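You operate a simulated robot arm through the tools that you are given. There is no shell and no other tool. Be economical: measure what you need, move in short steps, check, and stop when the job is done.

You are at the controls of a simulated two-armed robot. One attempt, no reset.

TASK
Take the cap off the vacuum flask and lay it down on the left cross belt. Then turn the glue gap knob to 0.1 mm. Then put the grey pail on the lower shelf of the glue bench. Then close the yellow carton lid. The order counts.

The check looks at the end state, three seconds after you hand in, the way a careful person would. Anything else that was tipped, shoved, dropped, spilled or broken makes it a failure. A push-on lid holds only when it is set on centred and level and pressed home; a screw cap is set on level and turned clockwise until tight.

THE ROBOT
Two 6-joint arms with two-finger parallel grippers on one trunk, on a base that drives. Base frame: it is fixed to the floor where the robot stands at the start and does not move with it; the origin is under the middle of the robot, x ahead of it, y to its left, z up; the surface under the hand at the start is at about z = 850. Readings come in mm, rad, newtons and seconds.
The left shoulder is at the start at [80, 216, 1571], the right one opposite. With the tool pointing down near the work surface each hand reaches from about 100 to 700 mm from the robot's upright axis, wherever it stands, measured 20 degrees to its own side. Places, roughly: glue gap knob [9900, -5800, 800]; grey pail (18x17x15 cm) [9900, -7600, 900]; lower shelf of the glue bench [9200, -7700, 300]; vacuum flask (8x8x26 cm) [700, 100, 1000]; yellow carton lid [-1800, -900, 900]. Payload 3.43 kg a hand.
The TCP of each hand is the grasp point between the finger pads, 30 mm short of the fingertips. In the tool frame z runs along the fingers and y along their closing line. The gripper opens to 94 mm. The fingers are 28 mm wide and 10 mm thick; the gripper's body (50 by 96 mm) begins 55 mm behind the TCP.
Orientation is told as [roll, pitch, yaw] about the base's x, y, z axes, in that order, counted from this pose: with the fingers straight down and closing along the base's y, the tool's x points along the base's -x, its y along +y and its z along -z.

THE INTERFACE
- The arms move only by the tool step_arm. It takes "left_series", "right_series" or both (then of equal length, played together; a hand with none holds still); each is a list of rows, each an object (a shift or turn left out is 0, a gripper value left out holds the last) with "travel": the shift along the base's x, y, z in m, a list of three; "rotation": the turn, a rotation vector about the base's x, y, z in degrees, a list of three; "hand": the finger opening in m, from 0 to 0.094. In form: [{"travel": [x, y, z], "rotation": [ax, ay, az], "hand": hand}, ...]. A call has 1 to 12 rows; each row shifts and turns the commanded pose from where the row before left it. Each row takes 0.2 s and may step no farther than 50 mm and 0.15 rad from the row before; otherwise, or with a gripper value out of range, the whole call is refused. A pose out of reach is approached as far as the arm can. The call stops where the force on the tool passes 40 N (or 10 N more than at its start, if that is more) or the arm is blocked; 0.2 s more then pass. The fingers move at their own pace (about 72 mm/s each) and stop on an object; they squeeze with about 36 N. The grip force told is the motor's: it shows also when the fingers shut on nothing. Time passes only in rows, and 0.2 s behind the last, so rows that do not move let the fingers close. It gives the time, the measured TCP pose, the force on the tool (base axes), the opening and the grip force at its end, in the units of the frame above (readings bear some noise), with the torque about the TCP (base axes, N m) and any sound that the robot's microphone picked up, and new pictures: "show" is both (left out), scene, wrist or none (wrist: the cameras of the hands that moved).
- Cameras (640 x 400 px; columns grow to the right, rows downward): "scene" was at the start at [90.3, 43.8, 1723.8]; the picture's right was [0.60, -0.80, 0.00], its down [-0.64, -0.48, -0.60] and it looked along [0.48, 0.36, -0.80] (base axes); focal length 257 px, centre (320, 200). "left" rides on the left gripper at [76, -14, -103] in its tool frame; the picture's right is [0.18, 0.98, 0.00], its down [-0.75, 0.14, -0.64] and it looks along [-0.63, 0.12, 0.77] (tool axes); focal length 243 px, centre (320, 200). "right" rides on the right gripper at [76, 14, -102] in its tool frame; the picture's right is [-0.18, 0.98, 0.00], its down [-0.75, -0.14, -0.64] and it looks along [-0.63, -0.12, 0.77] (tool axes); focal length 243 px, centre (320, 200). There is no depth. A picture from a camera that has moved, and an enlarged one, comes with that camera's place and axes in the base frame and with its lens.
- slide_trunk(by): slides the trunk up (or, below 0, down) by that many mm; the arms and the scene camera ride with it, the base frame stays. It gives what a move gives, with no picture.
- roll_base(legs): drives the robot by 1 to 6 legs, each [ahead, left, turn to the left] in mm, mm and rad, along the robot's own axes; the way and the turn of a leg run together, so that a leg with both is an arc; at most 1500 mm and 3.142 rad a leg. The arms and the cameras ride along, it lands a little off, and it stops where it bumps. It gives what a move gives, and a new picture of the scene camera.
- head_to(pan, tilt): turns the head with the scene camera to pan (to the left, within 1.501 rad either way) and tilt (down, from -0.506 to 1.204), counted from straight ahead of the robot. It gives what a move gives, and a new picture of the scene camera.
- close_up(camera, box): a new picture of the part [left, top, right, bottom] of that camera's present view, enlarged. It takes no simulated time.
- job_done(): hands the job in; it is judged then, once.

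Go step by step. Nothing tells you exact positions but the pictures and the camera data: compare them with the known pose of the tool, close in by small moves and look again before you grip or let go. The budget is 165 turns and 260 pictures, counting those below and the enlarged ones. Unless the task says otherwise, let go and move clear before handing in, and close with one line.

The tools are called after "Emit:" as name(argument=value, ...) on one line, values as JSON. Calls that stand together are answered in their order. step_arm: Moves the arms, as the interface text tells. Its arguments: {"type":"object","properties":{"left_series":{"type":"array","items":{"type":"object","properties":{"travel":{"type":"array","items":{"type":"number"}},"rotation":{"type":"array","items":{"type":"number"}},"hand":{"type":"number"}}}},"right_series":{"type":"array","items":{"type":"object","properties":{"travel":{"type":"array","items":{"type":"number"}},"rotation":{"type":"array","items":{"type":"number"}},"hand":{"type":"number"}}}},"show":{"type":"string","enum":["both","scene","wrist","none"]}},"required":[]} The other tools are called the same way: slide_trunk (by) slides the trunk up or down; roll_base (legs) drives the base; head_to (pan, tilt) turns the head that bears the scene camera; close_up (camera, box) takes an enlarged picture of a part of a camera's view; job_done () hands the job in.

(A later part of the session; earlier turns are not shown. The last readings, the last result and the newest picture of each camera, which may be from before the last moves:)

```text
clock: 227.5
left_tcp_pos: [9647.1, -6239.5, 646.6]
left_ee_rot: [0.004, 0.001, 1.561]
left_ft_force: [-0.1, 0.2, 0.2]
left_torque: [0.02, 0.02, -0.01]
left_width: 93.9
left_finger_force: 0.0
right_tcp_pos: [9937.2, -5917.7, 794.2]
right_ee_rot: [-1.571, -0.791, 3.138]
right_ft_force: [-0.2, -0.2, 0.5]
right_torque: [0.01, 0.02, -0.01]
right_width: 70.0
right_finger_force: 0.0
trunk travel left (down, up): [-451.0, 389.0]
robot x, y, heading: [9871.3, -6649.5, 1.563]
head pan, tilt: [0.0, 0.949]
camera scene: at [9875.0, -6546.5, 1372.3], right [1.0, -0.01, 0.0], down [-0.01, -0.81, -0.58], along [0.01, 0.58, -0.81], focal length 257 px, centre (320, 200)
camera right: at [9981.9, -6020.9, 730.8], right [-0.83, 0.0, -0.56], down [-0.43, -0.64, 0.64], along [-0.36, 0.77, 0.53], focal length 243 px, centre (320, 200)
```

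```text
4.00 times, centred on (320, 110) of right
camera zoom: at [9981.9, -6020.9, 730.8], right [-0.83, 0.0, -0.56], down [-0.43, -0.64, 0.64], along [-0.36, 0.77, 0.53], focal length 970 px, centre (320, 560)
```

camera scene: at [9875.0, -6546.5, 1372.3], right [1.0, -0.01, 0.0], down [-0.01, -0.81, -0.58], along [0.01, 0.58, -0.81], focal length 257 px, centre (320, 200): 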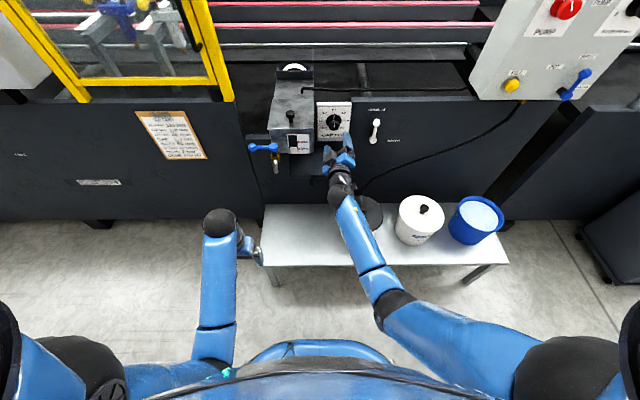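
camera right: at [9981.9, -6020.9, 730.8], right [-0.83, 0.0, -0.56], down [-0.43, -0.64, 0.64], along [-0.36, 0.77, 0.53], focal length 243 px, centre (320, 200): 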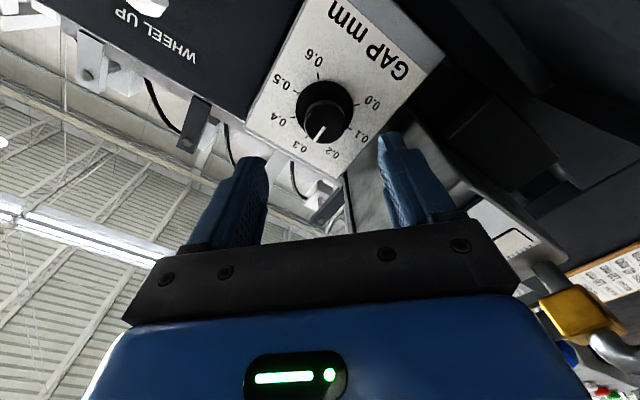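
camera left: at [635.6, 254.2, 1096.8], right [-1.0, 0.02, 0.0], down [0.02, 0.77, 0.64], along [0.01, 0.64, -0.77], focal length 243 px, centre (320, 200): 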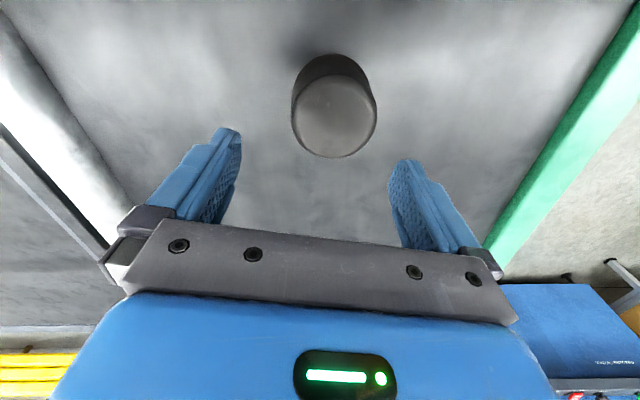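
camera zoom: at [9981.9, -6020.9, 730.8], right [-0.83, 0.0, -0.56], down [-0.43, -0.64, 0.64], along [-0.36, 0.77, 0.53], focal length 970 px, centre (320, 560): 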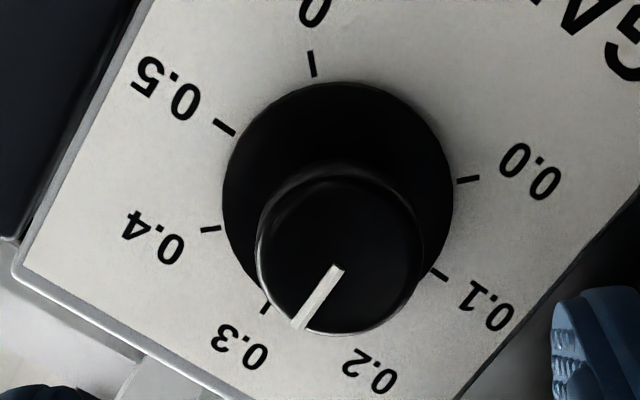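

Clear view: the pointer is at 0.3, 45° per step, and the knob is ~35 mm wide with its axis near (9932, 796). Approaching part way and re-measuring.

Emit:
step_arm(right_series=[{"travel": [-0.002, 0.015, 0.001]}, {"travel": [-0.002, 0.015, 0.001]}, {"travel": [-0.001, 0.015, 0]}, {}], show="wrist")

Emit:
close_up(camera="right", box=[240, 80, 400, 180])

```text
clock: 228.5
left_tcp_pos: [9646.6, -6239.0, 647.8]
left_ee_rot: [0.003, 0.002, 1.56]
left_ft_force: [0.2, -0.3, 0.0]
left_torque: [0.0, 0.0, -0.03]
left_width: 94.2
left_finger_force: 0.2
right_tcp_pos: [9931.7, -5874.1, 794.5]
right_ee_rot: [-1.568, -0.791, 3.14]
right_ft_force: [0.0, 0.2, 0.6]
right_torque: [0.02, 0.0, -0.03]
right_width: 69.6
right_finger_force: 0.1
trunk travel left (down, up): [-451.0, 389.0]
robot x, y, heading: [9872.8, -6646.1, 1.563]
head pan, tilt: [0.0, 0.949]
camera right: at [9976.5, -5976.3, 730.8], right [-0.83, 0.0, -0.56], down [-0.43, -0.64, 0.64], along [-0.36, 0.77, 0.53], focal length 243 px, centre (320, 200)
```

right: 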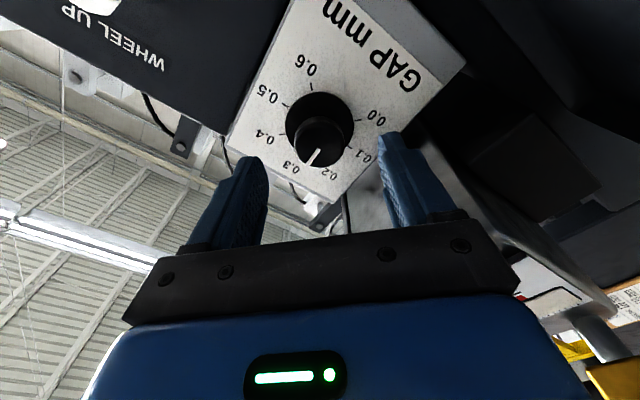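

```text
4.00 times, centred on (320, 130) of right
camera zoom: at [9976.5, -5976.3, 730.8], right [-0.83, 0.0, -0.56], down [-0.43, -0.64, 0.64], along [-0.36, 0.77, 0.53], focal length 970 px, centre (320, 480)
```

zoom: 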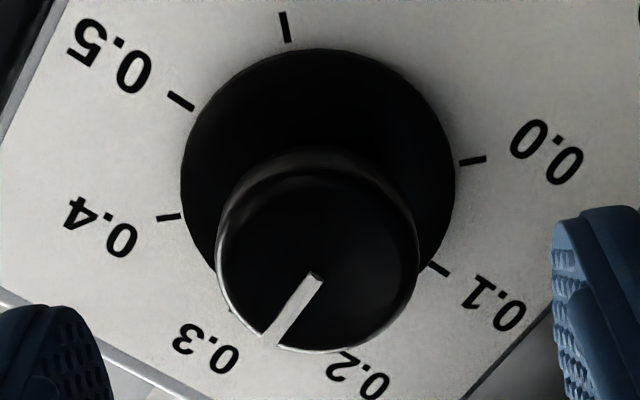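

Knob axis (9931, 797), front face at y≈−5818, plate at −5788. Moving in so the pads cover the knob, clear of the skirt.

Emit:
step_arm(right_series=[{"travel": [0, 0.015, 0.0015]}, {"travel": [0, 0.014, 0.0005]}, {"travel": [0, 0.012, 0]}, {}], show="wrist")

Emit:
close_up(camera="scene", box=[270, 70, 400, 190])

```text
clock: 229.5
left_tcp_pos: [9646.4, -6240.6, 647.1]
left_ee_rot: [0.004, 0.003, 1.561]
left_ft_force: [-0.1, 0.3, 0.2]
left_torque: [-0.01, 0.03, 0.0]
left_width: 94.0
left_finger_force: 0.0
right_tcp_pos: [9931.8, -5833.9, 795.3]
right_ee_rot: [-1.569, -0.79, 3.137]
right_ft_force: [-0.5, 0.0, -0.1]
right_torque: [0.0, 0.01, 0.01]
right_width: 70.1
right_finger_force: 0.1
trunk travel left (down, up): [-451.0, 389.0]
robot x, y, heading: [9872.9, -6647.3, 1.559]
head pan, tilt: [0.0, 0.949]
camera right: at [9976.3, -5936.1, 731.3], right [-0.83, 0.0, -0.56], down [-0.43, -0.64, 0.64], along [-0.36, 0.77, 0.53], focal length 243 px, centre (320, 200)
```

right: 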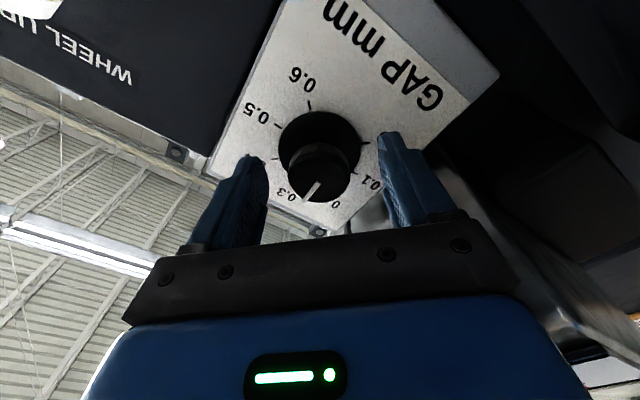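

```text
3.33 times, centred on (335, 130) of scene
camera zoom: at [9874.6, -6545.8, 1372.2], right [1.0, -0.01, 0.0], down [-0.01, -0.81, -0.58], along [0.01, 0.58, -0.81], focal length 858 px, centre (270, 433)
```

zoom: 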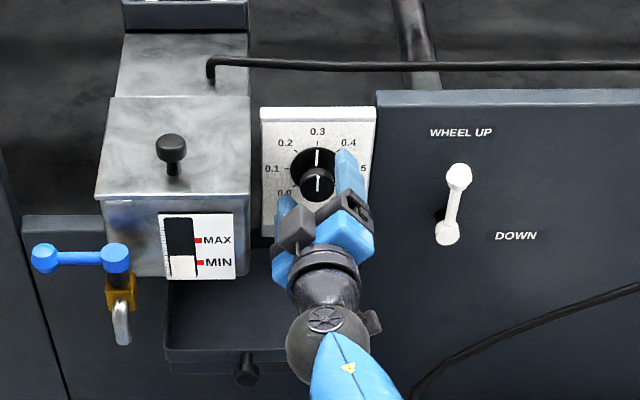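

Centred. Closing on the knob.

Emit:
step_arm(right_series=[{"hand": 0.02}, {"hand": 0.02}, {"hand": 0.02}, {"hand": 0.02}], show="wrist")

```text
clock: 230.5
left_tcp_pos: [9647.0, -6239.0, 647.2]
left_ee_rot: [0.003, 0.001, 1.56]
left_ft_force: [-0.2, -0.1, 0.4]
left_torque: [-0.02, -0.03, -0.03]
left_width: 93.8
left_finger_force: 0.0
right_tcp_pos: [9932.6, -5834.4, 795.3]
right_ee_rot: [-1.571, -0.791, 3.139]
right_ft_force: [1.3, 3.3, 3.1]
right_torque: [-0.05, -0.01, -0.18]
right_width: 35.6
right_finger_force: 45.1
trunk travel left (down, up): [-451.0, 389.0]
robot x, y, heading: [9875.9, -6650.0, 1.563]
head pan, tilt: [0.0, 0.949]
camera right: at [9976.7, -5935.9, 731.9], right [-0.83, 0.0, -0.56], down [-0.43, -0.64, 0.64], along [-0.36, 0.77, 0.53], focal length 243 px, centre (320, 200)
```

right: 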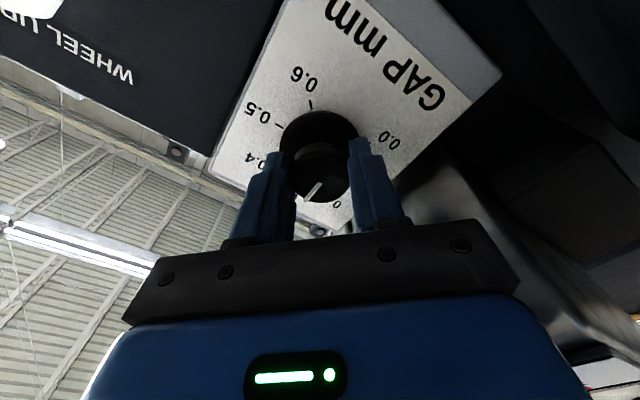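

Emit:
step_arm(right_series=[{"rotation": [0, -8, 0]}, {"rotation": [0, -8, 0]}, {"rotation": [0, -8, 0]}, {"rotation": [0, -8, 0]}, {"rotation": [0, -8, 0]}, {}])

Emit:
close_up(camera="scene", box=[300, 90, 370, 150])

```text
clock: 231.9
left_tcp_pos: [9645.7, -6239.6, 646.4]
left_ee_rot: [0.003, 0.004, 1.561]
left_ft_force: [0.6, -0.4, -0.1]
left_torque: [0.0, -0.02, 0.0]
left_width: 94.2
left_finger_force: 0.1
right_tcp_pos: [9932.4, -5832.3, 797.1]
right_ee_rot: [-1.574, -0.09, 3.136]
right_ft_force: [7.5, 9.8, 8.0]
right_torque: [0.11, 0.01, -0.46]
right_width: 35.3
right_finger_force: 44.9
trunk travel left (down, up): [-451.0, 389.0]
robot x, y, heading: [9873.3, -6642.3, 1.555]
head pan, tilt: [0.0, 0.949]
camera scene: at [9875.6, -6545.7, 1372.3], right [1.0, -0.01, 0.0], down [-0.01, -0.81, -0.58], along [0.01, 0.58, -0.81], focal length 257 px, centre (320, 200)
camera right: at [10008.3, -5936.0, 775.7], right [-0.27, 0.0, -0.96], down [-0.74, -0.64, 0.21], along [-0.61, 0.77, 0.18], focal length 243 px, centre (320, 200)
```

scene: 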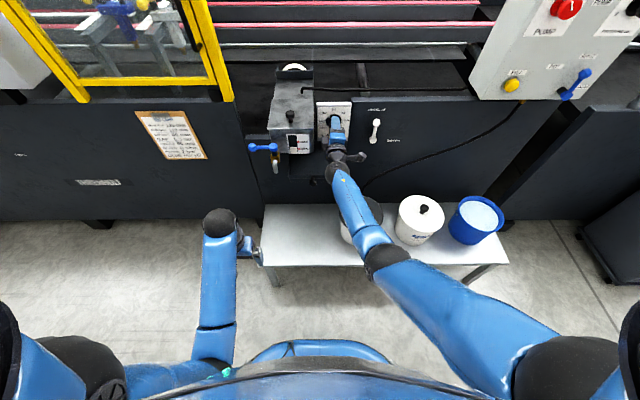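
right: 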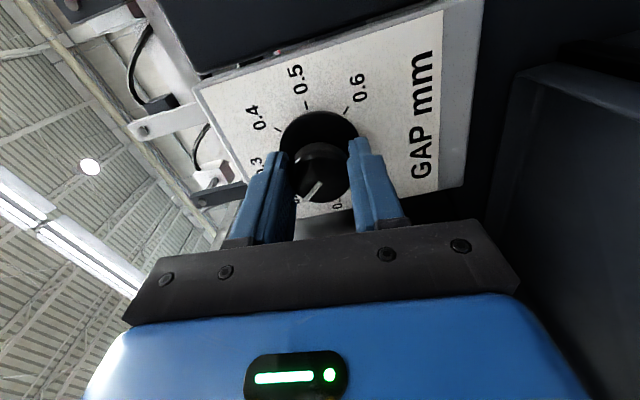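

```text
6.67 times, centred on (335, 120) of scene
camera zoom: at [9875.6, -6545.7, 1372.3], right [1.0, -0.01, 0.0], down [-0.01, -0.81, -0.58], along [0.01, 0.58, -0.81], focal length 1716 px, centre (220, 733)
```

zoom: 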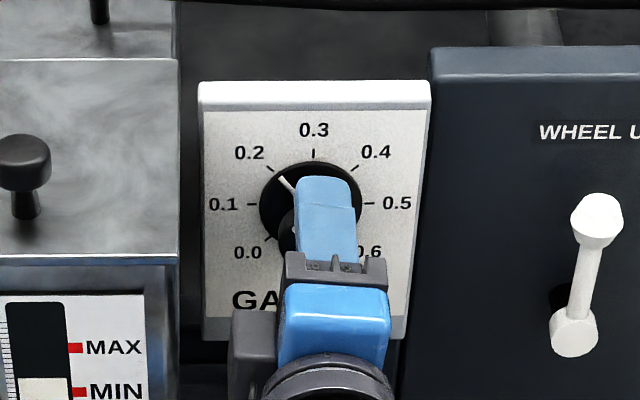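

The knob follows; its line is nearing 0.2. Turning the remaining 50°.

Emit:
step_arm(right_series=[{"rotation": [0, -8, 0]}, {"rotation": [0, -8, 0]}, {"rotation": [0, -8, 0]}, {"rotation": [0, -8, 0]}, {"rotation": [0, -8, 0]}, {"rotation": [0, -8, 0]}, {}], show="wrist")

Emit:
close_up(camera="scene", box=[300, 90, 370, 150])

Emit:
close_up(camera="right", box=[240, 90, 400, 220])

```text
clock: 233.5
left_tcp_pos: [9646.4, -6239.5, 647.1]
left_ee_rot: [0.003, 0.003, 1.561]
left_ft_force: [0.6, -0.6, 0.2]
left_torque: [0.05, 0.01, -0.01]
left_width: 94.1
left_finger_force: 0.1
right_tcp_pos: [9932.1, -5832.7, 798.1]
right_ee_rot: [-1.58, 0.746, 3.135]
right_ft_force: [6.1, 20.4, 17.8]
right_torque: [0.38, 0.02, -0.1]
right_width: 35.5
right_finger_force: 45.1
trunk travel left (down, up): [-451.0, 389.0]
robot x, y, heading: [9870.8, -6650.6, 1.558]
head pan, tilt: [0.0, 0.949]
camera right: at [9999.2, -5936.2, 838.9], right [0.53, 0.01, -0.85], down [-0.65, -0.64, -0.41], along [-0.54, 0.77, -0.34], focal length 243 px, centre (320, 200)
```

right: 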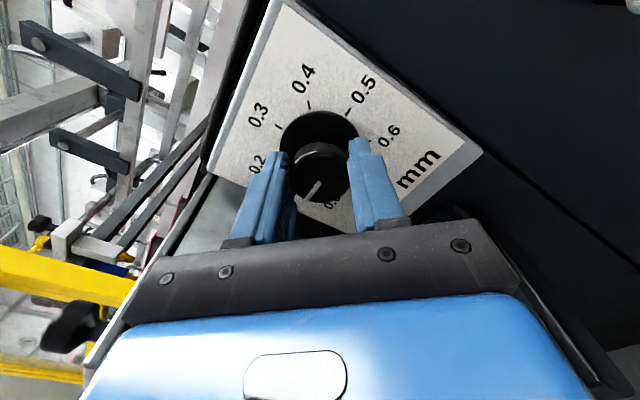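

```text
6.67 times, centred on (335, 120) of scene
camera zoom: at [9875.2, -6546.0, 1372.3], right [1.0, -0.01, 0.0], down [-0.01, -0.81, -0.58], along [0.01, 0.58, -0.81], focal length 1716 px, centre (220, 733)
```

zoom: 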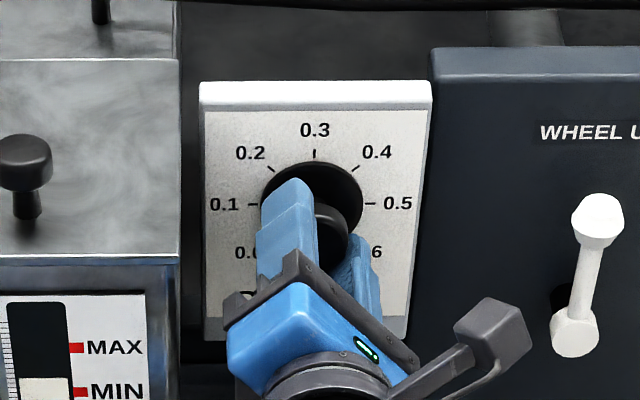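

```text
3.08 times, centred on (320, 155) of right
camera zoom: at [9999.2, -5936.2, 838.9], right [0.53, 0.01, -0.85], down [-0.65, -0.64, -0.41], along [-0.54, 0.77, -0.34], focal length 746 px, centre (320, 338)
```

zoom: 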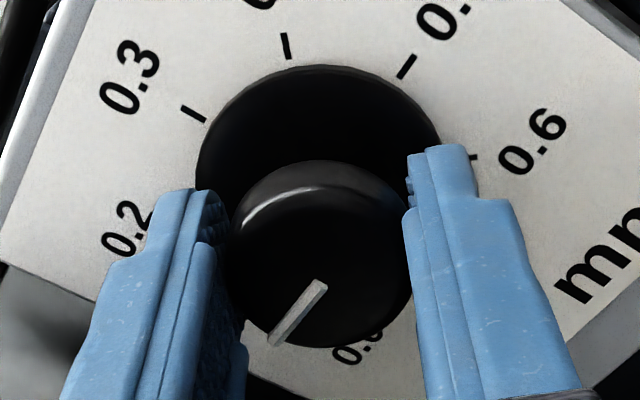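

The pointer moved with the grip for 88°. Adding 2°, then releasing and backing off to read the dial.

Emit:
step_arm(right_series=[{"rotation": [0, -2, 0]}, {}, {"hand": 0.07}, {"hand": 0.07}, {"hand": 0.07}, {"travel": [0, -0.02, 0]}, {"travel": [0, -0.03, 0]}, {}], show="none")

Emit:
close_up(camera="right", box=[220, 40, 420, 180])

Emit:
close_up(camera="scene", box=[300, 90, 370, 150])

```text
clock: 235.3
left_tcp_pos: [9646.7, -6239.1, 647.1]
left_ee_rot: [0.005, 0.002, 1.56]
left_ft_force: [0.4, -0.2, 0.0]
left_torque: [0.03, 0.01, 0.06]
left_width: 93.8
left_finger_force: 0.1
right_tcp_pos: [9931.5, -5883.8, 794.4]
right_ee_rot: [-1.575, 0.781, 3.139]
right_ft_force: [-0.3, -0.5, 0.2]
right_torque: [0.04, 0.0, 0.02]
right_width: 70.1
right_finger_force: 0.0
trunk travel left (down, up): [-451.0, 389.0]
robot x, y, heading: [9872.7, -6647.3, 1.559]
head pan, tilt: [0.0, 0.949]
```

```text
2.86 times, centred on (320, 110) of right
camera zoom: at [9997.0, -5986.0, 838.8], right [0.56, 0.0, -0.83], down [-0.64, -0.64, -0.43], along [-0.53, 0.77, -0.36], focal length 693 px, centre (320, 457)
```

zoom: 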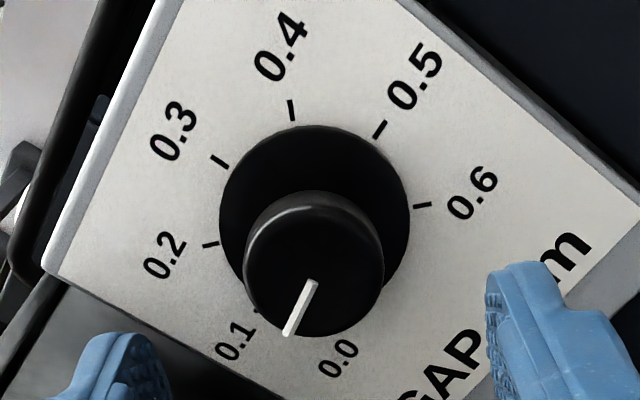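

```text
6.67 times, centred on (335, 120) of scene
camera zoom: at [9874.4, -6545.0, 1372.1], right [1.0, -0.01, 0.0], down [-0.01, -0.81, -0.58], along [0.01, 0.58, -0.81], focal length 1716 px, centre (220, 733)
```

zoom: 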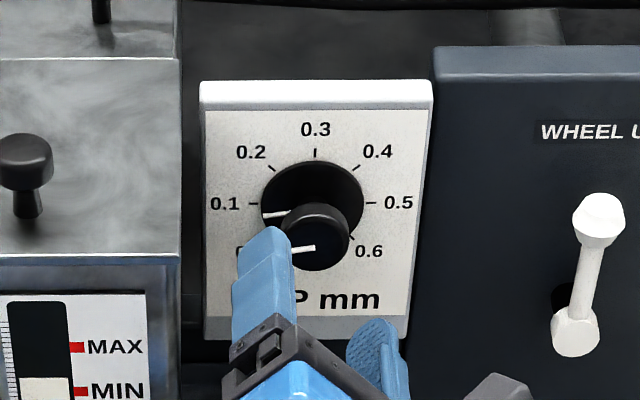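

The pointer reads about 8–9° past 0.1 (toward 0.0). I'll regrip and turn back clockwise by that amount.

Emit:
step_arm(right_series=[{"travel": [0, 0.03, 0.001]}, {"travel": [0, 0.02, 0.001]}, {}, {"hand": 0.02}, {"hand": 0.02}, {"hand": 0.02}, {"hand": 0.02}], show="none")

Emit:
close_up(camera="right", box=[240, 90, 400, 220])

```text
clock: 236.9
left_tcp_pos: [9647.5, -6241.1, 646.7]
left_ee_rot: [0.004, 0.002, 1.561]
left_ft_force: [-0.9, -0.1, 0.2]
left_torque: [0.0, 0.0, -0.02]
left_width: 94.0
left_finger_force: 0.0
right_tcp_pos: [9929.9, -5835.3, 796.3]
right_ee_rot: [-1.574, 0.781, 3.139]
right_ft_force: [0.8, -0.1, -0.9]
right_torque: [0.07, -0.01, -0.13]
right_width: 35.4
right_finger_force: 45.4
trunk travel left (down, up): [-451.0, 389.0]
robot x, y, heading: [9874.4, -6648.0, 1.557]
head pan, tilt: [0.0, 0.949]
```

```text
3.08 times, centred on (320, 155) of right
camera zoom: at [9996.0, -5936.9, 840.0], right [0.56, 0.0, -0.83], down [-0.64, -0.64, -0.43], along [-0.53, 0.77, -0.36], focal length 746 px, centre (320, 338)
```

zoom: 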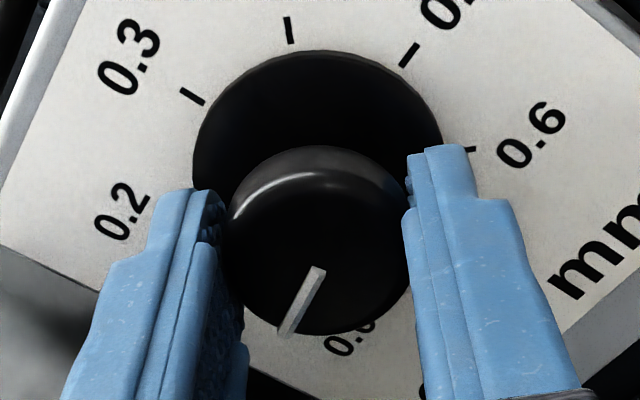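

Emit:
step_arm(right_series=[{"rotation": [0, 4, 0]}, {"rotation": [0, 4, 0]}, {}, {}], show="none")

Emit:
close_up(camera="right", box=[240, 90, 400, 220])

Emit:
step_arm(right_series=[{"hand": 0.04}, {"hand": 0.06}, {"hand": 0.07}, {"travel": [0, -0.02, 0]}, {"travel": [0, -0.03, 0]}, {}], show="none")

Emit:
close_up(camera="right", box=[220, 40, 420, 180])

Emit:
close_up(camera="scene", box=[310, 100, 360, 140])

```text
clock: 237.9
left_tcp_pos: [9646.8, -6241.0, 646.6]
left_ee_rot: [0.004, 0.001, 1.561]
left_ft_force: [-0.4, 0.6, 0.5]
left_torque: [-0.02, 0.0, 0.04]
left_width: 94.1
left_finger_force: 0.0
right_tcp_pos: [9930.9, -5833.9, 796.5]
right_ee_rot: [-1.572, 0.64, 3.138]
right_ft_force: [-0.7, -8.2, -4.1]
right_torque: [0.3, 0.02, -0.7]
right_width: 35.0
right_finger_force: 45.2
trunk travel left (down, up): [-451.0, 389.0]
robot x, y, heading: [9874.4, -6647.0, 1.559]
head pan, tilt: [0.0, 0.949]
```

```text
3.08 times, centred on (320, 155) of right
camera zoom: at [10001.4, -5936.9, 830.8], right [0.44, 0.0, -0.9], down [-0.69, -0.64, -0.34], along [-0.58, 0.77, -0.28], focal length 746 px, centre (320, 338)
```

zoom: 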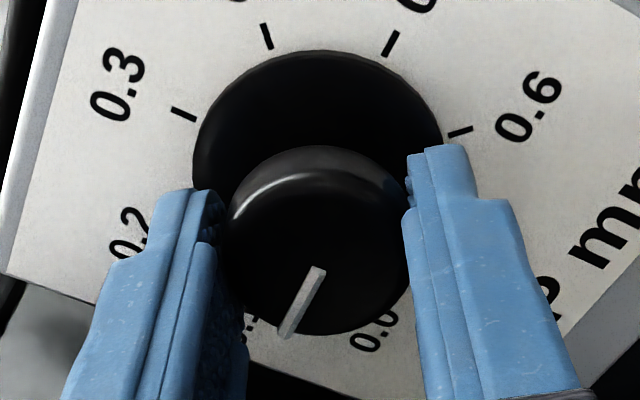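

```text
clock: 239.3
left_tcp_pos: [9645.5, -6239.6, 647.4]
left_ee_rot: [0.003, 0.002, 1.56]
left_ft_force: [0.4, -0.1, -0.4]
left_torque: [0.0, -0.01, -0.01]
left_width: 94.0
left_finger_force: 0.0
right_tcp_pos: [9928.5, -5882.7, 795.2]
right_ee_rot: [-1.575, 0.643, 3.137]
right_ft_force: [-0.1, 0.8, -0.6]
right_torque: [0.05, 0.01, 0.0]
right_width: 70.1
right_finger_force: 0.0
trunk travel left (down, up): [-451.0, 389.0]
robot x, y, heading: [9870.3, -6647.3, 1.556]
head pan, tilt: [0.0, 0.949]
```

```text
2.86 times, centred on (320, 110) of right
camera zoom: at [9999.6, -5985.8, 829.0], right [0.44, 0.0, -0.9], down [-0.69, -0.64, -0.34], along [-0.58, 0.77, -0.28], focal length 693 px, centre (320, 457)
```

zoom: 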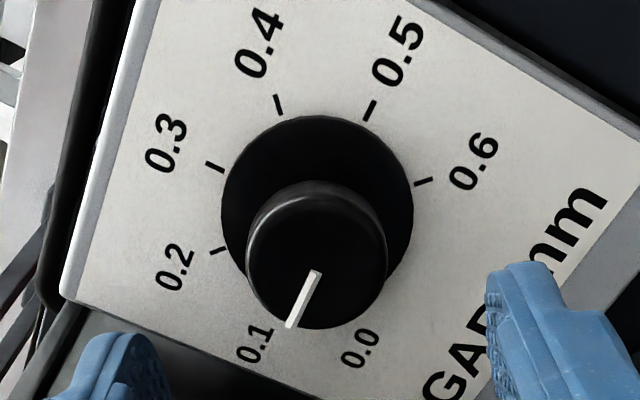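

```text
10.00 times, centred on (335, 120) of scene
camera zoom: at [9874.5, -6545.1, 1372.1], right [1.0, -0.01, 0.0], down [-0.01, -0.81, -0.58], along [0.01, 0.58, -0.81], focal length 2574 px, centre (170, 1000)
```

zoom: 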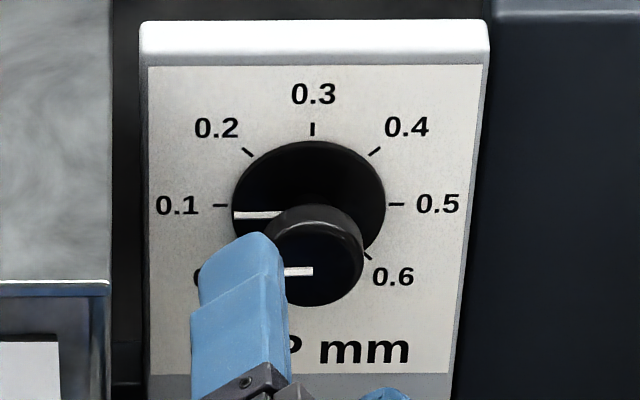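

The pointer is now level with the 0.1 tick (within about 1°). I'll draw the right hand back and straighten it.

Emit:
step_arm(right_series=[{"travel": [0.01, -0.04, 0.0]}, {"travel": [0.015, -0.04, 0.0]}, {"travel": [0.015, -0.04, 0.0]}, {"travel": [0.015, -0.04, 0.0]}, {"travel": [0.015, -0.04, 0.0]}, {"travel": [0.015, -0.04, 0.0]}, {"travel": [0.015, -0.04, 0.0]}, {"rotation": [0, 8.5, 0]}, {"rotation": [0, 8.5, 0]}, {"rotation": [0, 8.5, 0]}, {"rotation": [0, 8.5, 0]}, {"rotation": [0, 8.5, 0]}], show="none")

Emit:
step_arm(right_series=[{"rotation": [0, 8.5, 0]}, {"rotation": [0, 8.5, 0]}, {"rotation": [0, 8.5, 0]}, {"rotation": [0, 8.5, 0]}, {"rotation": [0, 8.5, 0]}, {"rotation": [0, 8.5, 0]}, {"rotation": [0, 8.5, 0]}, {"rotation": [0, 8.5, 0]}, {"rotation": [0, 8.5, 0]}, {"rotation": [0, 8.0, 0]}], show="none")

Emit:
step_arm(right_series=[{"rotation": [-8.2, 0, 0]}, {"rotation": [-8.2, 0, 0]}, {"rotation": [-8.2, 0, 0]}, {"rotation": [-8.2, 0, 0]}, {"rotation": [-8.2, 0, 0]}, {"rotation": [-8.2, 0, 0]}, {"rotation": [-8.2, 0, 0]}, {"rotation": [-8.2, 0, 0]}, {"rotation": [-8.2, 0, 0]}, {"rotation": [-8.2, 0, 0]}, {"rotation": [-8.0, 0, 0]}], show="scene")

```text
clock: 241.9
left_tcp_pos: [9646.5, -6240.8, 645.3]
left_ee_rot: [0.002, 0.003, 1.559]
left_ft_force: [1.0, -0.6, 0.5]
left_torque: [0.02, -0.01, 0.0]
left_width: 94.0
left_finger_force: 0.1
right_tcp_pos: [10031.5, -6163.6, 796.7]
right_ee_rot: [-1.571, -0.103, 3.137]
right_ft_force: [1.4, 0.8, -0.3]
right_torque: [-0.04, -0.02, -0.02]
right_width: 70.2
right_finger_force: 0.1
trunk travel left (down, up): [-451.0, 389.0]
robot x, y, heading: [9872.5, -6645.3, 1.56]
head pan, tilt: [0.0, 0.949]
```

```text
clock: 244.1
left_tcp_pos: [9647.0, -6240.0, 645.7]
left_ee_rot: [0.003, 0.002, 1.558]
left_ft_force: [0.2, -0.4, 0.2]
left_torque: [-0.03, -0.01, 0.01]
left_width: 94.2
left_finger_force: 0.0
right_tcp_pos: [10031.1, -6165.5, 796.6]
right_ee_rot: [1.222, -1.564, 0.348]
right_ft_force: [-0.1, 0.7, 0.4]
right_torque: [-0.02, -0.01, 0.0]
right_width: 70.0
right_finger_force: 0.1
trunk travel left (down, up): [-451.0, 389.0]
robot x, y, heading: [9876.4, -6651.6, 1.558]
head pan, tilt: [0.0, 0.949]
```

```text
clock: 246.5
left_tcp_pos: [9645.9, -6239.3, 646.9]
left_ee_rot: [0.004, 0.002, 1.562]
left_ft_force: [-0.2, -0.5, -0.5]
left_torque: [-0.04, 0.03, 0.0]
left_width: 93.7
left_finger_force: 0.1
right_tcp_pos: [10028.6, -6124.4, 682.5]
right_ee_rot: [-0.004, 0.004, 1.567]
right_ft_force: [0.1, -0.7, 0.2]
right_torque: [-0.01, 0.02, -0.03]
right_width: 69.9
right_finger_force: 0.0
right hand out of reach, approached as far as the arm can: row 9, 10, 11
trunk travel left (down, up): [-451.0, 389.0]
robot x, y, heading: [9874.0, -6648.1, 1.564]
head pan, tilt: [0.0, 0.949]
camera scene: at [9874.5, -6544.4, 1372.1], right [1.0, -0.01, 0.0], down [-0.01, -0.81, -0.58], along [0.01, 0.58, -0.81], focal length 257 px, centre (320, 200)
```

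scene: 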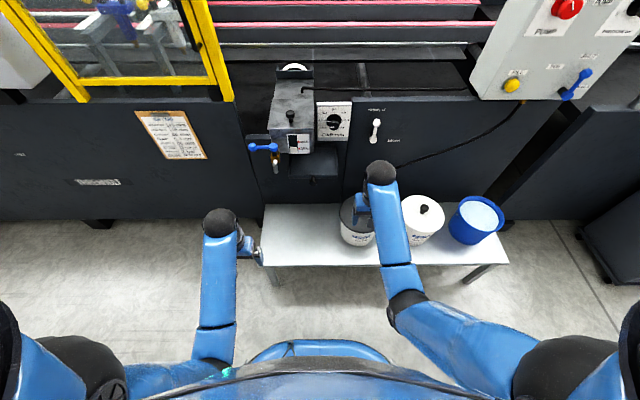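

Emit:
step_arm(right_series=[{"travel": [0.01, -0.04, 0.0]}, {"travel": [0.01, -0.04, 0.0]}, {"travel": [0.01, -0.04, 0.0]}, {"travel": [0.01, -0.02, 0.0]}], show="none")

Emit:
slide_trunk(by=350)

Emit:
roll_base(legs=[[0, 0, 1.571], [0, 0, 1.571]])

Emit:
close_up(camera="scene", box=[160, 0, 480, 200])

```text
clock: 247.5
left_tcp_pos: [9645.7, -6240.5, 646.1]
left_ee_rot: [0.004, 0.002, 1.56]
left_ft_force: [0.0, -0.7, 0.2]
left_torque: [-0.01, 0.0, -0.03]
left_width: 94.1
left_finger_force: 0.0
right_tcp_pos: [10068.6, -6259.8, 651.9]
right_ee_rot: [0.0, 0.0, 1.567]
right_ft_force: [0.3, 0.0, 0.6]
right_torque: [0.01, -0.01, -0.01]
right_width: 69.8
right_finger_force: 0.0
right hand out of reach, approached as far as the arm can: row 1, 2, 3
trunk travel left (down, up): [-451.0, 389.0]
robot x, y, heading: [9871.3, -6651.6, 1.562]
head pan, tilt: [0.0, 0.949]
```

```text
clock: 250.9
left_tcp_pos: [9646.1, -6239.7, 996.0]
left_ee_rot: [0.004, 0.0, 1.56]
left_ft_force: [-0.3, -0.8, -0.4]
left_torque: [0.02, -0.01, -0.01]
left_width: 93.8
left_finger_force: 0.1
right_tcp_pos: [10067.7, -6259.9, 1000.6]
right_ee_rot: [-0.002, 0.0, 1.565]
right_ft_force: [-0.8, -1.0, 0.2]
right_torque: [-0.03, -0.01, 0.0]
right_width: 70.1
right_finger_force: 0.0
trunk travel left (down, up): [-801.0, 39.0]
robot x, y, heading: [9874.2, -6650.0, 1.556]
head pan, tilt: [0.0, 0.949]
```

```text
clock: 258.9
left_tcp_pos: [10094.2, -7058.9, 997.3]
left_ee_rot: [0.002, 0.002, -1.593]
left_ft_force: [-1.1, 0.5, -0.1]
left_torque: [0.0, -0.01, -0.02]
left_width: 94.0
left_finger_force: 0.0
right_tcp_pos: [9672.9, -7035.0, 1001.3]
right_ee_rot: [0.0, -0.002, -1.587]
right_ft_force: [0.4, -0.1, -0.5]
right_torque: [0.03, -0.01, 0.01]
right_width: 70.0
right_finger_force: 0.1
trunk travel left (down, up): [-801.0, 39.0]
robot x, y, heading: [9871.5, -6645.2, -1.594]
head pan, tilt: [0.0, 0.949]
camera scene: at [9870.8, -6751.7, 1722.2], right [-1.0, 0.02, 0.0], down [0.02, 0.81, -0.58], along [-0.01, -0.58, -0.81], focal length 257 px, centre (320, 200)
```

scene: 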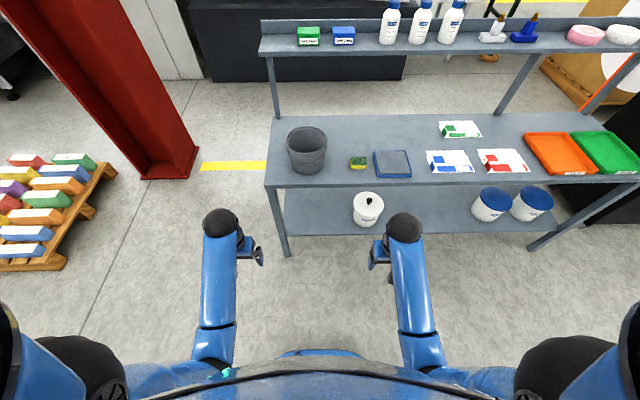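

```text
2.00 times, centred on (320, 100) of scene
camera zoom: at [9870.8, -6751.7, 1722.2], right [-1.0, 0.02, 0.0], down [0.02, 0.81, -0.58], along [-0.01, -0.58, -0.81], focal length 515 px, centre (320, 400)
```

zoom: 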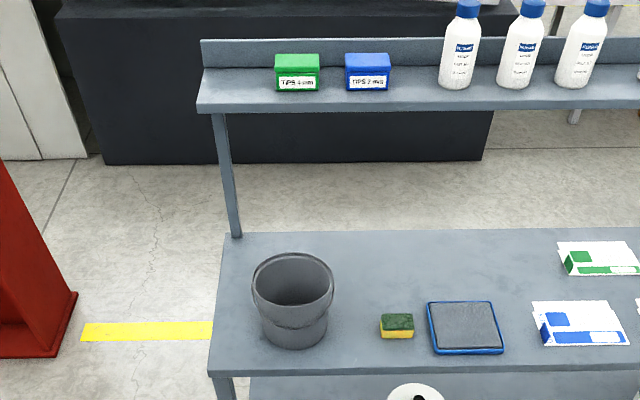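

The grey pail sits at about (9911, −7617) on the bench, with free shelf space directly beneath it. I'll drive closer so the left hand lines up with the pail.

Emit:
roll_base(legs=[[0, -150, 0.023], [290, 0, 0]])

Emit:
close_up(camera="left", box=[0, 0, 640, 400])

```text
clock: 261.9
left_tcp_pos: [9949.8, -7343.0, 997.7]
left_ee_rot: [0.004, -0.001, -1.572]
left_ft_force: [0.0, -0.1, 0.3]
left_torque: [-0.03, -0.02, -0.02]
left_width: 94.0
left_finger_force: 0.1
right_tcp_pos: [9526.5, -7328.4, 1002.2]
right_ee_rot: [-0.001, -0.003, -1.566]
right_ft_force: [0.2, 0.8, -0.4]
right_torque: [-0.02, -0.02, -0.01]
right_width: 70.1
right_finger_force: 0.0
trunk travel left (down, up): [-801.0, 39.0]
robot x, y, heading: [9720.4, -6937.5, -1.575]
head pan, tilt: [0.0, 0.949]
camera scene: at [9719.3, -7038.9, 1722.5], right [-1.0, 0.0, 0.0], down [0.0, 0.81, -0.58], along [0.0, -0.58, -0.81], focal length 257 px, centre (320, 200)
```

scene: 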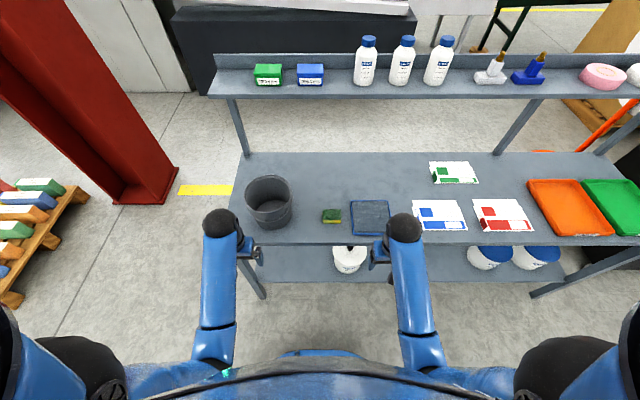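

```text
1.00 times, centred on (320, 200) of left (not enlarged: the box is as wide or as high as the picture)
camera zoom: at [9933.9, -7265.9, 1098.3], right [0.98, 0.18, 0.0], down [0.14, -0.75, 0.64], along [0.12, -0.63, -0.77], focal length 243 px, centre (320, 200)
```

zoom: 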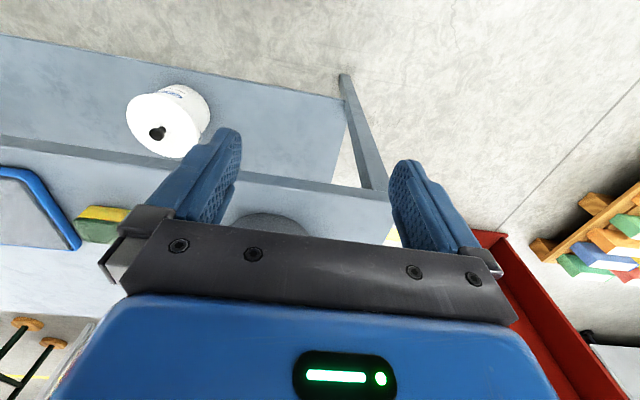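

Emit:
close_up(camera="scene", box=[225, 150, 315, 250])

```text
4.00 times, centred on (270, 200) of scene
camera zoom: at [9719.3, -7038.9, 1722.5], right [-1.0, 0.0, 0.0], down [0.0, 0.81, -0.58], along [0.0, -0.58, -0.81], focal length 1030 px, centre (520, 200)
```

zoom: 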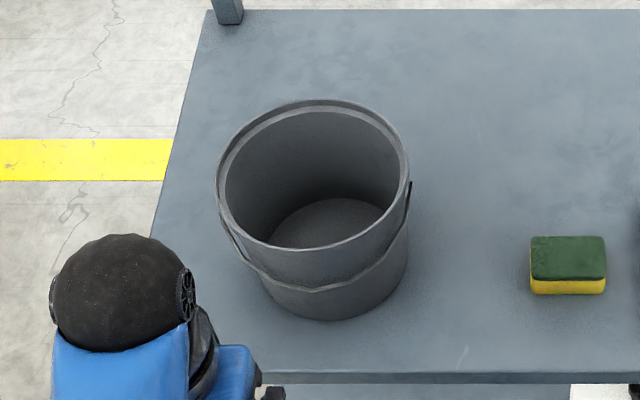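

The pail is empty, with its wire bail folded against the front. I'll raise the trunk, turn the left hand so it closes along y, and bring it over the front rim.

Emit:
slide_trunk(by=38)

Emit:
step_arm(left_series=[{"rotation": [0, 0, 8.2], "hand": 0.06}, {"rotation": [0, 0, 8.2]}, {"rotation": [0, 0, 8.2]}, {"rotation": [0, 0, 8.2]}, {"rotation": [0, 0, 8.2]}, {"rotation": [0, 0, 8.2]}, {"rotation": [0, 0, 8.2]}, {"rotation": [0, 0, 8.2]}, {"rotation": [0, 0, 8.2]}, {"rotation": [0, 0, 8.2]}, {"rotation": [0, 0, 8.1]}, {"rotation": [-6, 0, 0]}], show="none")

Emit:
step_arm(left_series=[{"travel": [-0.01, -0.03, 0.01]}, {"travel": [-0.01, -0.03, 0.01]}, {"travel": [-0.01, -0.03, 0.01]}, {"travel": [-0.01, -0.03, 0]}, {}], show="both")

```text
clock: 262.7
left_tcp_pos: [9949.5, -7345.1, 1035.1]
left_ee_rot: [0.005, 0.0, -1.572]
left_ft_force: [-0.9, 0.0, 0.5]
left_torque: [-0.03, -0.02, -0.04]
left_width: 93.9
left_finger_force: 0.0
right_tcp_pos: [9527.5, -7331.6, 1039.4]
right_ee_rot: [-0.003, 0.001, -1.565]
right_ft_force: [0.1, 0.1, -0.9]
right_torque: [0.02, -0.03, 0.01]
right_width: 69.9
right_finger_force: 0.0
trunk travel left (down, up): [-839.0, 1.0]
robot x, y, heading: [9723.5, -6935.0, -1.575]
head pan, tilt: [0.0, 0.949]
```

```text
clock: 265.3
left_tcp_pos: [9948.4, -7344.5, 1035.0]
left_ee_rot: [-0.103, 0.003, 0.001]
left_ft_force: [-0.5, 0.0, 0.6]
left_torque: [0.01, -0.02, 0.01]
left_width: 59.8
left_finger_force: 0.1
right_tcp_pos: [9528.4, -7328.8, 1040.4]
right_ee_rot: [-0.001, -0.001, -1.565]
right_ft_force: [-0.3, 0.2, 0.6]
right_torque: [0.0, 0.0, 0.0]
right_width: 70.2
right_finger_force: 0.0
trunk travel left (down, up): [-839.0, 1.0]
robot x, y, heading: [9723.4, -6939.5, -1.576]
head pan, tilt: [0.0, 0.949]
```

```text
clock: 266.5
left_tcp_pos: [9908.1, -7464.6, 1064.5]
left_ee_rot: [-0.102, 0.001, 0.0]
left_ft_force: [-0.2, 0.1, -0.5]
left_torque: [0.04, -0.06, 0.01]
left_width: 59.9
left_finger_force: 0.0
right_tcp_pos: [9528.4, -7330.1, 1039.9]
right_ee_rot: [-0.001, -0.001, -1.565]
right_ft_force: [-0.4, -0.3, 0.2]
right_torque: [0.03, 0.0, 0.0]
right_width: 70.1
right_finger_force: 0.1
trunk travel left (down, up): [-839.0, 1.0]
robot x, y, heading: [9720.9, -6936.1, -1.575]
head pan, tilt: [0.0, 0.949]
camera scene: at [9719.9, -7043.0, 1760.2], right [-1.0, 0.0, 0.0], down [0.0, 0.81, -0.58], along [0.0, -0.58, -0.81], focal length 257 px, centre (320, 200)
camera left: at [9831.9, -7467.0, 1166.4], right [-0.18, 0.98, -0.1], down [0.75, 0.21, 0.62], along [0.63, 0.04, -0.78], focal length 243 px, centre (320, 200)
```

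scene: 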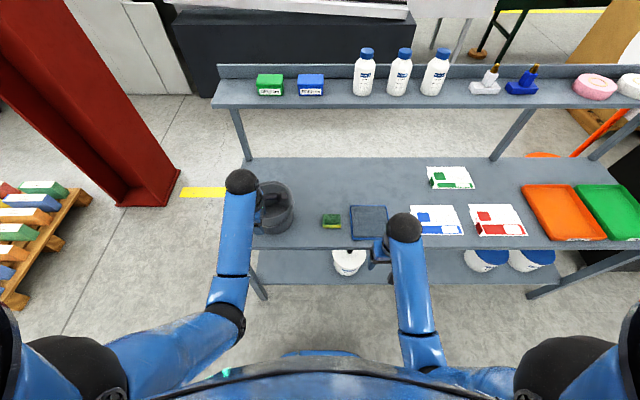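
left: 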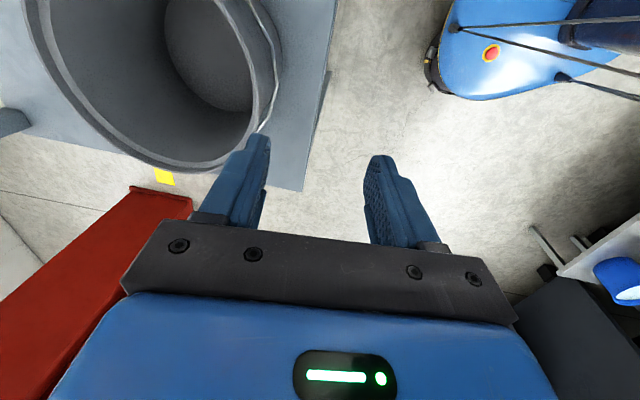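

The wrist camera puts the pail centre near (9891, −7596), with the front rim at y≈−7510. Moving over the rim wall.

Emit:
step_arm(left_series=[{"travel": [-0.008, -0.024, -0.01]}, {"travel": [-0.008, -0.024, -0.01]}, {}], show="wrist")

```text
clock: 267.3
left_tcp_pos: [9892.6, -7511.7, 1043.4]
left_ee_rot: [-0.104, 0.002, -0.001]
left_ft_force: [0.5, 0.1, 0.2]
left_torque: [0.0, -0.03, 0.03]
left_width: 59.9
left_finger_force: 0.0
right_tcp_pos: [9527.9, -7329.0, 1040.5]
right_ee_rot: [-0.001, -0.001, -1.565]
right_ft_force: [0.6, 0.3, -0.3]
right_torque: [-0.02, -0.01, 0.02]
right_width: 70.4
right_finger_force: 0.1
trunk travel left (down, up): [-839.0, 1.0]
robot x, y, heading: [9723.5, -6941.4, -1.569]
head pan, tilt: [0.0, 0.949]
camera left: at [9816.7, -7515.1, 1145.2], right [-0.18, 0.98, -0.1], down [0.75, 0.21, 0.62], along [0.63, 0.04, -0.78], focal length 243 px, centre (320, 200)
```

left: 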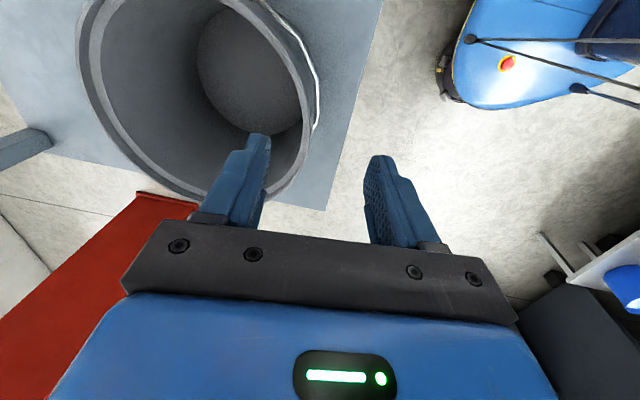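

Emit:
step_arm(left_series=[{"travel": [0.004, -0.009, -0.012]}, {"travel": [0.003, -0.008, -0.012]}, {}], show="wrist")

Emit:
close_up(camera="scene", box=[215, 150, 315, 250])

```text
clock: 268.1
left_tcp_pos: [9901.5, -7528.4, 1019.3]
left_ee_rot: [-0.103, 0.002, 0.0]
left_ft_force: [0.0, -0.1, -0.3]
left_torque: [0.02, 0.0, -0.01]
left_width: 59.9
left_finger_force: 0.1
right_tcp_pos: [9527.1, -7329.3, 1040.0]
right_ee_rot: [-0.002, -0.001, -1.567]
right_ft_force: [0.1, 1.4, -0.4]
right_torque: [0.0, 0.02, 0.0]
right_width: 69.9
right_finger_force: 0.1
trunk travel left (down, up): [-839.0, 1.0]
robot x, y, heading: [9719.3, -6938.3, -1.576]
head pan, tilt: [0.0, 0.949]
camera left: at [9824.0, -7531.9, 1121.8], right [-0.18, 0.98, -0.1], down [0.75, 0.21, 0.62], along [0.63, 0.04, -0.78], focal length 243 px, centre (320, 200)
```

left: 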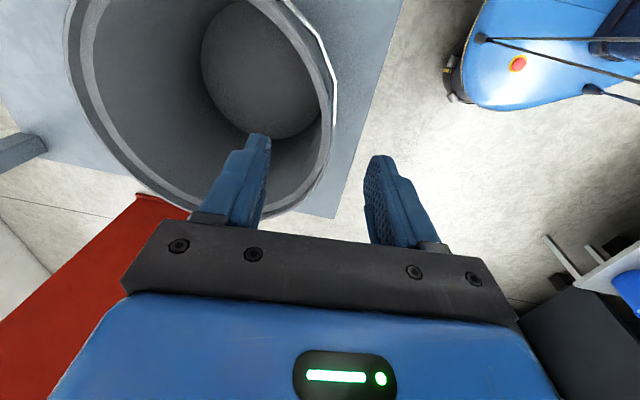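

```text
4.00 times, centred on (265, 200) of scene
camera zoom: at [9720.0, -7041.7, 1760.3], right [-1.0, 0.0, 0.0], down [0.0, 0.81, -0.58], along [0.0, -0.58, -0.81], focal length 1030 px, centre (540, 200)
```

zoom: 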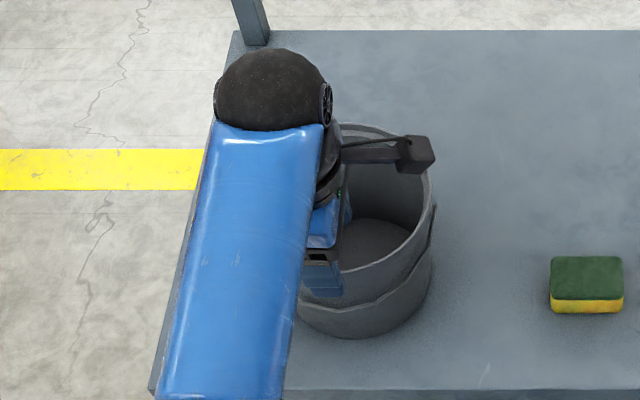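

Rim outer front is near y≈−7526 and I'm almost straddling it. Descending so the fingers straddle the wall.

Emit:
step_arm(left_series=[{"travel": [-0.002, -0.001, -0.015]}, {"travel": [-0.001, -0.001, -0.015]}, {"travel": [0, 0, -0.013]}, {}], show="wrist")

Emit:
close_up(camera="scene", box=[215, 150, 315, 250])

```text
clock: 269.1
left_tcp_pos: [9896.9, -7532.6, 978.1]
left_ee_rot: [-0.1, 0.002, 0.002]
left_ft_force: [-0.1, 0.2, -0.6]
left_torque: [-0.01, 0.01, 0.0]
left_width: 59.8
left_finger_force: 0.0
right_tcp_pos: [9527.3, -7329.5, 1040.1]
right_ee_rot: [0.0, -0.001, -1.566]
right_ft_force: [-0.4, 0.7, 1.1]
right_torque: [-0.01, 0.02, 0.0]
right_width: 69.9
right_finger_force: 0.0
trunk travel left (down, up): [-839.0, 1.0]
robot x, y, heading: [9716.4, -6938.7, -1.574]
head pan, tilt: [0.0, 0.949]
camera left: at [9821.5, -7535.8, 1078.9], right [-0.18, 0.98, -0.1], down [0.75, 0.21, 0.62], along [0.63, 0.04, -0.78], focal length 243 px, centre (320, 200)
```

left: 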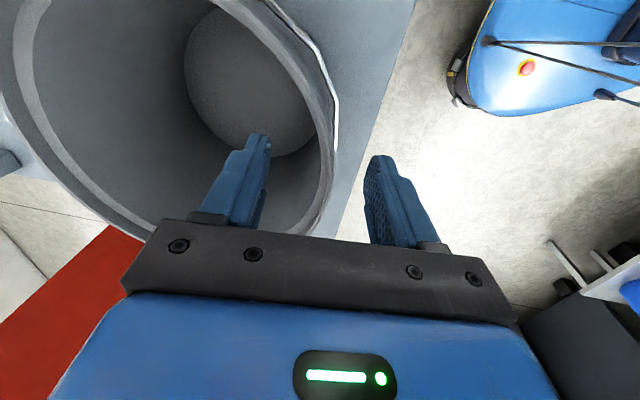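

```text
4.00 times, centred on (265, 200) of scene
camera zoom: at [9719.9, -7042.7, 1760.2], right [-1.0, 0.0, 0.0], down [0.0, 0.81, -0.58], along [0.0, -0.58, -0.81], focal length 1030 px, centre (540, 200)
```

zoom: 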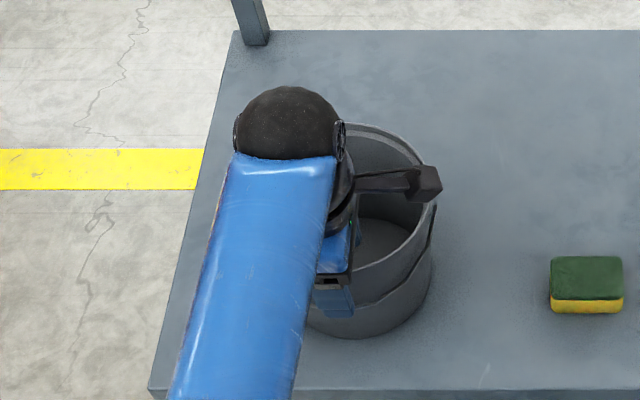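

Estimates put the rim at z≈960. I'll go 18 mm lower and close gently on the wall.

Emit:
step_arm(left_series=[{"travel": [0, -0.001, -0.01]}, {"travel": [0, 0, -0.008]}, {}, {"hand": 0.03}, {"hand": 0.0}, {"hand": 0.0}, {"hand": 0.0}, {"hand": 0.0}], show="wrist")

Emit:
close_up(camera="scene", box=[215, 150, 315, 250])

```text
clock: 270.9
left_tcp_pos: [9897.2, -7534.0, 958.5]
left_ee_rot: [-0.101, 0.002, -0.001]
left_ft_force: [-0.6, 0.2, 0.2]
left_torque: [-0.15, 0.0, -0.08]
left_width: 11.3
left_finger_force: 35.8
right_tcp_pos: [9527.7, -7330.2, 1039.4]
right_ee_rot: [-0.003, -0.001, -1.566]
right_ft_force: [0.6, -0.4, 0.0]
right_torque: [-0.03, -0.02, 0.03]
right_width: 69.9
right_finger_force: 0.1
trunk travel left (down, up): [-839.0, 1.0]
robot x, y, heading: [9718.6, -6935.8, -1.57]
head pan, tilt: [0.0, 0.949]
camera left: at [9821.2, -7536.7, 1060.6], right [-0.18, 0.98, -0.1], down [0.75, 0.21, 0.62], along [0.63, 0.04, -0.78], focal length 243 px, centre (320, 200)
```

left: 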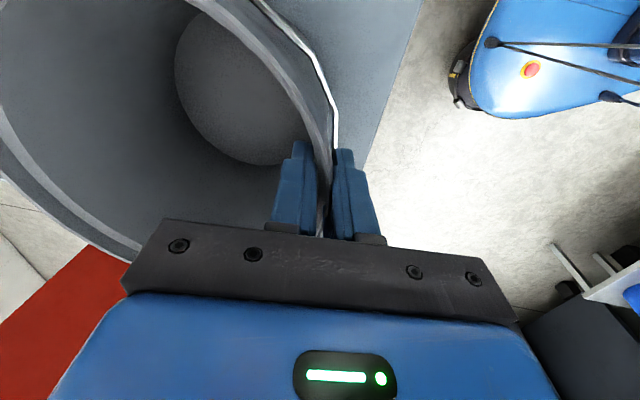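

```text
4.00 times, centred on (265, 200) of scene
camera zoom: at [9719.8, -7042.5, 1760.2], right [-1.0, 0.0, 0.0], down [0.0, 0.81, -0.58], along [0.0, -0.58, -0.81], focal length 1030 px, centre (540, 200)
```

zoom: 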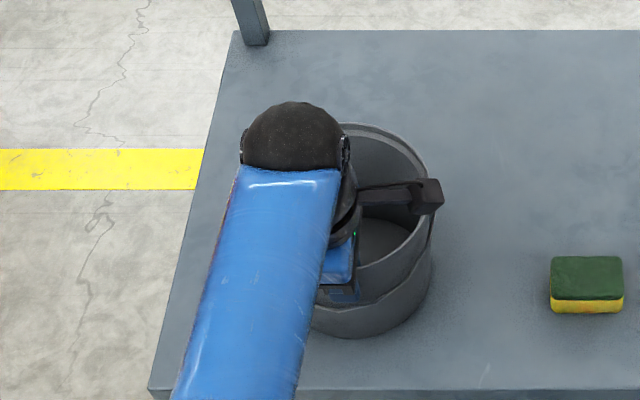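

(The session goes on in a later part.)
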